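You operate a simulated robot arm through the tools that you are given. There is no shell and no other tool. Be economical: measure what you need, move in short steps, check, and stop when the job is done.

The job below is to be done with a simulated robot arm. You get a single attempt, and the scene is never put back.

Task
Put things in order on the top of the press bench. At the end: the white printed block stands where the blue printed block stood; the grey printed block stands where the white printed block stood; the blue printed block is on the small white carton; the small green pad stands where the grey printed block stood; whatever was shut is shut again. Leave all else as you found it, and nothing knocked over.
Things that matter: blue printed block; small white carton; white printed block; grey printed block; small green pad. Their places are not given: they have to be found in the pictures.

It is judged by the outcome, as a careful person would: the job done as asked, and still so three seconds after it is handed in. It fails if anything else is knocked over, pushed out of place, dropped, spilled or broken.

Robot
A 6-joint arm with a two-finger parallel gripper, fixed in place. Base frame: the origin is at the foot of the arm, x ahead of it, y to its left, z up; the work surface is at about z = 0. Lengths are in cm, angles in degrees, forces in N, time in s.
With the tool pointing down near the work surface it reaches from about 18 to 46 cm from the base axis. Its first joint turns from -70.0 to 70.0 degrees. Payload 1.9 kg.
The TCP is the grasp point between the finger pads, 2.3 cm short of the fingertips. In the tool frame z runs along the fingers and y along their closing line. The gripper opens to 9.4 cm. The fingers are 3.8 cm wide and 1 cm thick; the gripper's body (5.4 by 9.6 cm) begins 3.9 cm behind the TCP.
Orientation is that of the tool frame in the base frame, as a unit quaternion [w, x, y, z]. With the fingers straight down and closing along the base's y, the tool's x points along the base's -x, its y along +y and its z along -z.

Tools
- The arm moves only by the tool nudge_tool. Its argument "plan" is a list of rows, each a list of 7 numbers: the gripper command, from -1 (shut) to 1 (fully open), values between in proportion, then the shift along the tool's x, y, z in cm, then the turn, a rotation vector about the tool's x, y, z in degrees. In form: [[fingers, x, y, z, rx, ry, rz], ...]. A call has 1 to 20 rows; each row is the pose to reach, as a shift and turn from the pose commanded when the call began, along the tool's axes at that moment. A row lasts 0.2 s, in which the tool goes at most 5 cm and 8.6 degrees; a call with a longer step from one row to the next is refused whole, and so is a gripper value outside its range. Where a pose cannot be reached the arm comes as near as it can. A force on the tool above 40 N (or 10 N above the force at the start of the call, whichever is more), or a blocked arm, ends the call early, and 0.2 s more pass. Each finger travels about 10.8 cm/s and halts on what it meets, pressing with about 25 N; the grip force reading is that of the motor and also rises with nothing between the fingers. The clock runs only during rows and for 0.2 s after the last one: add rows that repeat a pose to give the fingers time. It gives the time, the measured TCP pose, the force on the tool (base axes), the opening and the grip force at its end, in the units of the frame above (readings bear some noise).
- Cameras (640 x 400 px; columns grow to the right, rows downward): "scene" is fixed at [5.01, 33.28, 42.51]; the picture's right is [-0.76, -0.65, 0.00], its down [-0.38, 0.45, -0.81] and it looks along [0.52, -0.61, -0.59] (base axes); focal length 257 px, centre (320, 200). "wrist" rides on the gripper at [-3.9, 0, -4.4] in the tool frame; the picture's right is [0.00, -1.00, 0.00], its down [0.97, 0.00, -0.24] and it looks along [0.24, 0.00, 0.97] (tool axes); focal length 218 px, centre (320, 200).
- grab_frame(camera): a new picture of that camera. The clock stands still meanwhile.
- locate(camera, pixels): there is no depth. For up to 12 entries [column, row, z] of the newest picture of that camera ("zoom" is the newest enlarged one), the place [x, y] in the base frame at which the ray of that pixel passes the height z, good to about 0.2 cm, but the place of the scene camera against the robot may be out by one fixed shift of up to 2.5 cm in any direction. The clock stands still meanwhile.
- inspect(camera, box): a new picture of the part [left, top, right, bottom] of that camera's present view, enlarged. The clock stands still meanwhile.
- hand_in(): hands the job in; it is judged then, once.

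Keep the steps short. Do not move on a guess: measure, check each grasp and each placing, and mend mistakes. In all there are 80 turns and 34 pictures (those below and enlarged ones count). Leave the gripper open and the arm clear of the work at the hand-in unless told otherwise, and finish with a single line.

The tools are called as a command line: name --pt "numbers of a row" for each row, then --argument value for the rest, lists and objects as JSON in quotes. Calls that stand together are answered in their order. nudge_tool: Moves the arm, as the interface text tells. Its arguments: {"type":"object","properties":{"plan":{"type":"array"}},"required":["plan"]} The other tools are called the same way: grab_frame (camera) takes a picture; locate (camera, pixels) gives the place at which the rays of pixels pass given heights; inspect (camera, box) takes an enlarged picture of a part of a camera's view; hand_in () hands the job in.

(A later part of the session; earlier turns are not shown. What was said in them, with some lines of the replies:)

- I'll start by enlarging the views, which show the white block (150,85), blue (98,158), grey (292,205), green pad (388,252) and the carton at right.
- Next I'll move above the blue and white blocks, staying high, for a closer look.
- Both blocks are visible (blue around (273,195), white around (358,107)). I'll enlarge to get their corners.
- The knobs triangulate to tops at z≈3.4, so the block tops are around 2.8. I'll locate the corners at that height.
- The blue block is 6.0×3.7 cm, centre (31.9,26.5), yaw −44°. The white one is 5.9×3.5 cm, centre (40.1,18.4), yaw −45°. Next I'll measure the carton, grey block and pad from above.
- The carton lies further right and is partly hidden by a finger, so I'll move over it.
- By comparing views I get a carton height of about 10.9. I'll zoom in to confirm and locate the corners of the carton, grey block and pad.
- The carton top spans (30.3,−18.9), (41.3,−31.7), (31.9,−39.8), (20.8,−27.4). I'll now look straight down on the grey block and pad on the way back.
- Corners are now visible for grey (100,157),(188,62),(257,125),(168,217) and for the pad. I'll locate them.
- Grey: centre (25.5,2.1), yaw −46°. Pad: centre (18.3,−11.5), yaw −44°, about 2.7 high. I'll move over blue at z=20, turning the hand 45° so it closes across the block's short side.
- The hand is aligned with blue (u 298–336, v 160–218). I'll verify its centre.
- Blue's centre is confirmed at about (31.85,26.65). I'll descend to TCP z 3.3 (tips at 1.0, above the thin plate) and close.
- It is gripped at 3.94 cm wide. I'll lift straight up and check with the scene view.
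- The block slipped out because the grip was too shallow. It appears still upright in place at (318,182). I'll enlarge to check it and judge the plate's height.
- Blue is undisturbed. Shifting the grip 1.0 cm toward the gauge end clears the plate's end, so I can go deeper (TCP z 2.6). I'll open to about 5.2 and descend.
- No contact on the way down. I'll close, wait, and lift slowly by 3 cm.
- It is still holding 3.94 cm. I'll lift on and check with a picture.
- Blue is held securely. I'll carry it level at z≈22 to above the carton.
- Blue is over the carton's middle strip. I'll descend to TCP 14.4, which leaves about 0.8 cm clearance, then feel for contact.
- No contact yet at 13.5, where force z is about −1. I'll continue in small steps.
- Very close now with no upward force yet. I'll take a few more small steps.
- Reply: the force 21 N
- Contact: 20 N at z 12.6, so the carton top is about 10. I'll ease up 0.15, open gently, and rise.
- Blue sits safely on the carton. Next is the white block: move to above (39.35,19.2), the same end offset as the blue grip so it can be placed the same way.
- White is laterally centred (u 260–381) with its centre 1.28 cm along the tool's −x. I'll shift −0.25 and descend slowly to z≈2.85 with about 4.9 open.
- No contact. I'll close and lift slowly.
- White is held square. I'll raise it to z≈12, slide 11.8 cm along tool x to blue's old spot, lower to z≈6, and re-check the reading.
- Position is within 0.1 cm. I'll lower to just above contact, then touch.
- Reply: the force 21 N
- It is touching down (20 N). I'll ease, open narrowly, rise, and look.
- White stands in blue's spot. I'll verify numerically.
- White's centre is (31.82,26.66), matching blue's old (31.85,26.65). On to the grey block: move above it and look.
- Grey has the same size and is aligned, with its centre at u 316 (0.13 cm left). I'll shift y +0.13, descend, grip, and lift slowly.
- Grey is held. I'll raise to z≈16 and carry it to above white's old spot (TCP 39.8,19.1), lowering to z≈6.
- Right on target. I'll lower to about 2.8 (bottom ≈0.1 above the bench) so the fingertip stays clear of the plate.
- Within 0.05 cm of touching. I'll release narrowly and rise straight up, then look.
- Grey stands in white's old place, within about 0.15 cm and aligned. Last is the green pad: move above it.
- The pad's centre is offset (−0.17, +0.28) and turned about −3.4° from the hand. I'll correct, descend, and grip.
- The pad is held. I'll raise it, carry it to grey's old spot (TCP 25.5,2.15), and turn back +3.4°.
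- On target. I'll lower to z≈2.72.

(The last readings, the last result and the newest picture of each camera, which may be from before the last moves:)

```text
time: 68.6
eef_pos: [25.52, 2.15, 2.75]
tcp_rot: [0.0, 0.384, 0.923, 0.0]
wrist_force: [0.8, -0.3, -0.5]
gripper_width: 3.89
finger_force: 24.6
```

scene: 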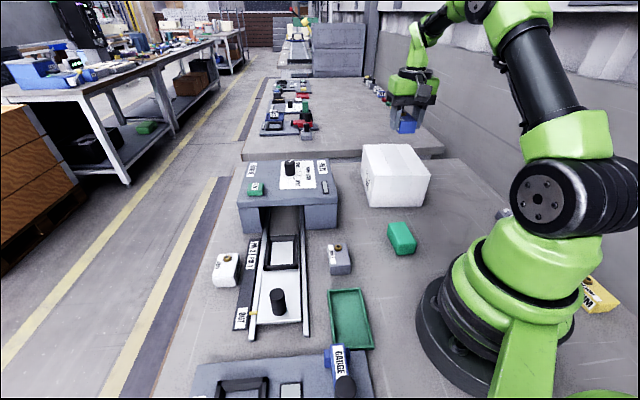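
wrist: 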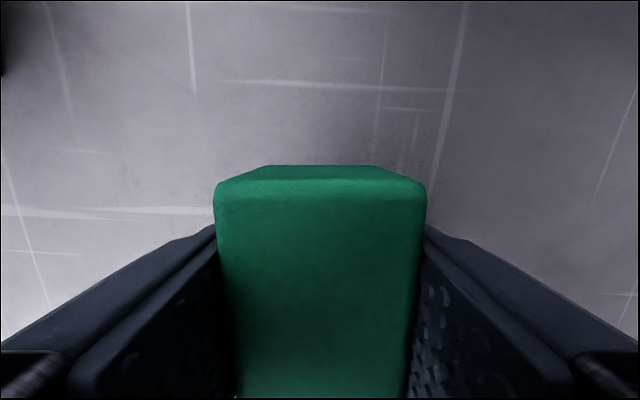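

The last 0.05 cm, then release and rise.

nudge_tool --pt "-1 0 0 0.05 0 0 0" --pt "-0.1 0 0 0.05 0 0 0" --pt "0.05 0 0 0.05 0 0 0" --pt "0.2 0 0 0.05 0 0 0" --pt "0.2 0 0 0.05 0 0 0" --pt "0.2 0 0 -1.5 0 0 0" --pt "0.2 0 0 -5 0 0 0" --pt "0.2 0 0 -9.5 0 0 0" --pt "0.2 0 0 -13.5 0 0 0" --pt "0.2 0 0 -18 0 0 0" --pt "0.6 0 0 -22 0 0 0" --pt "1 0 0 -22 0 0 0" --pt "1 0 0 -22 0 0 0"

grab_frame --camera "wrist"

grab_frame --camera "scene"

locate --camera "wrist" --pixels '[[320, 180, 2.7]]'

```text
time: 71.4
eef_pos: [25.39, 2.14, 24.66]
tcp_rot: [0.001, 0.385, 0.923, -0.001]
wrist_force: [0.1, 1.1, 0.6]
gripper_width: 9.38
finger_force: 0.2
```

```text
5 pictures are left
```

wrist: 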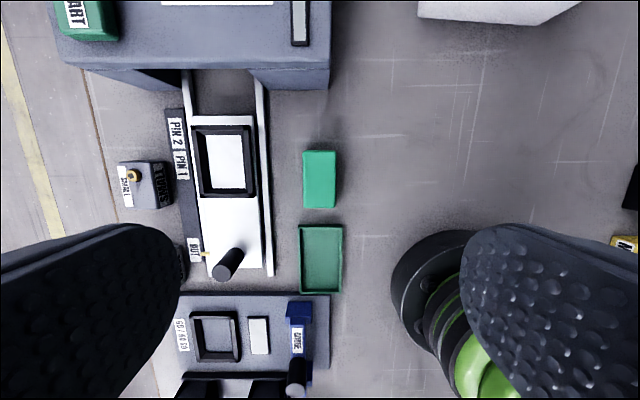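

```text
4 pictures are left
```

scene: 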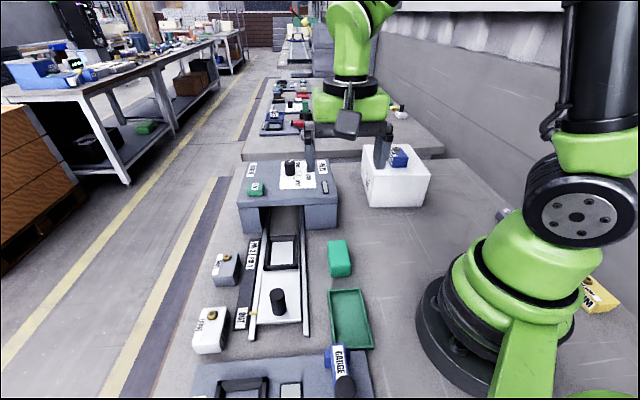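

```text
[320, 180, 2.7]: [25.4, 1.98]
```

The pictures show everything in place: blue on the carton, white, grey and pad on their spots (pad at (25.4,2.0), grey was at (25.45,2.06)), nothing else moved, and nothing was opened. The gripper is open and high, so I'm handing in.

hand_in

```text
The job is handed in.
```

The job is done and handed in: blue block on the carton, white block in blue's old place, grey block in white's, green pad in grey's, each within about 0.2 cm; blue slipped from the first grip but stayed upright and in place, nothing else was moved, and nothing shut was opened.
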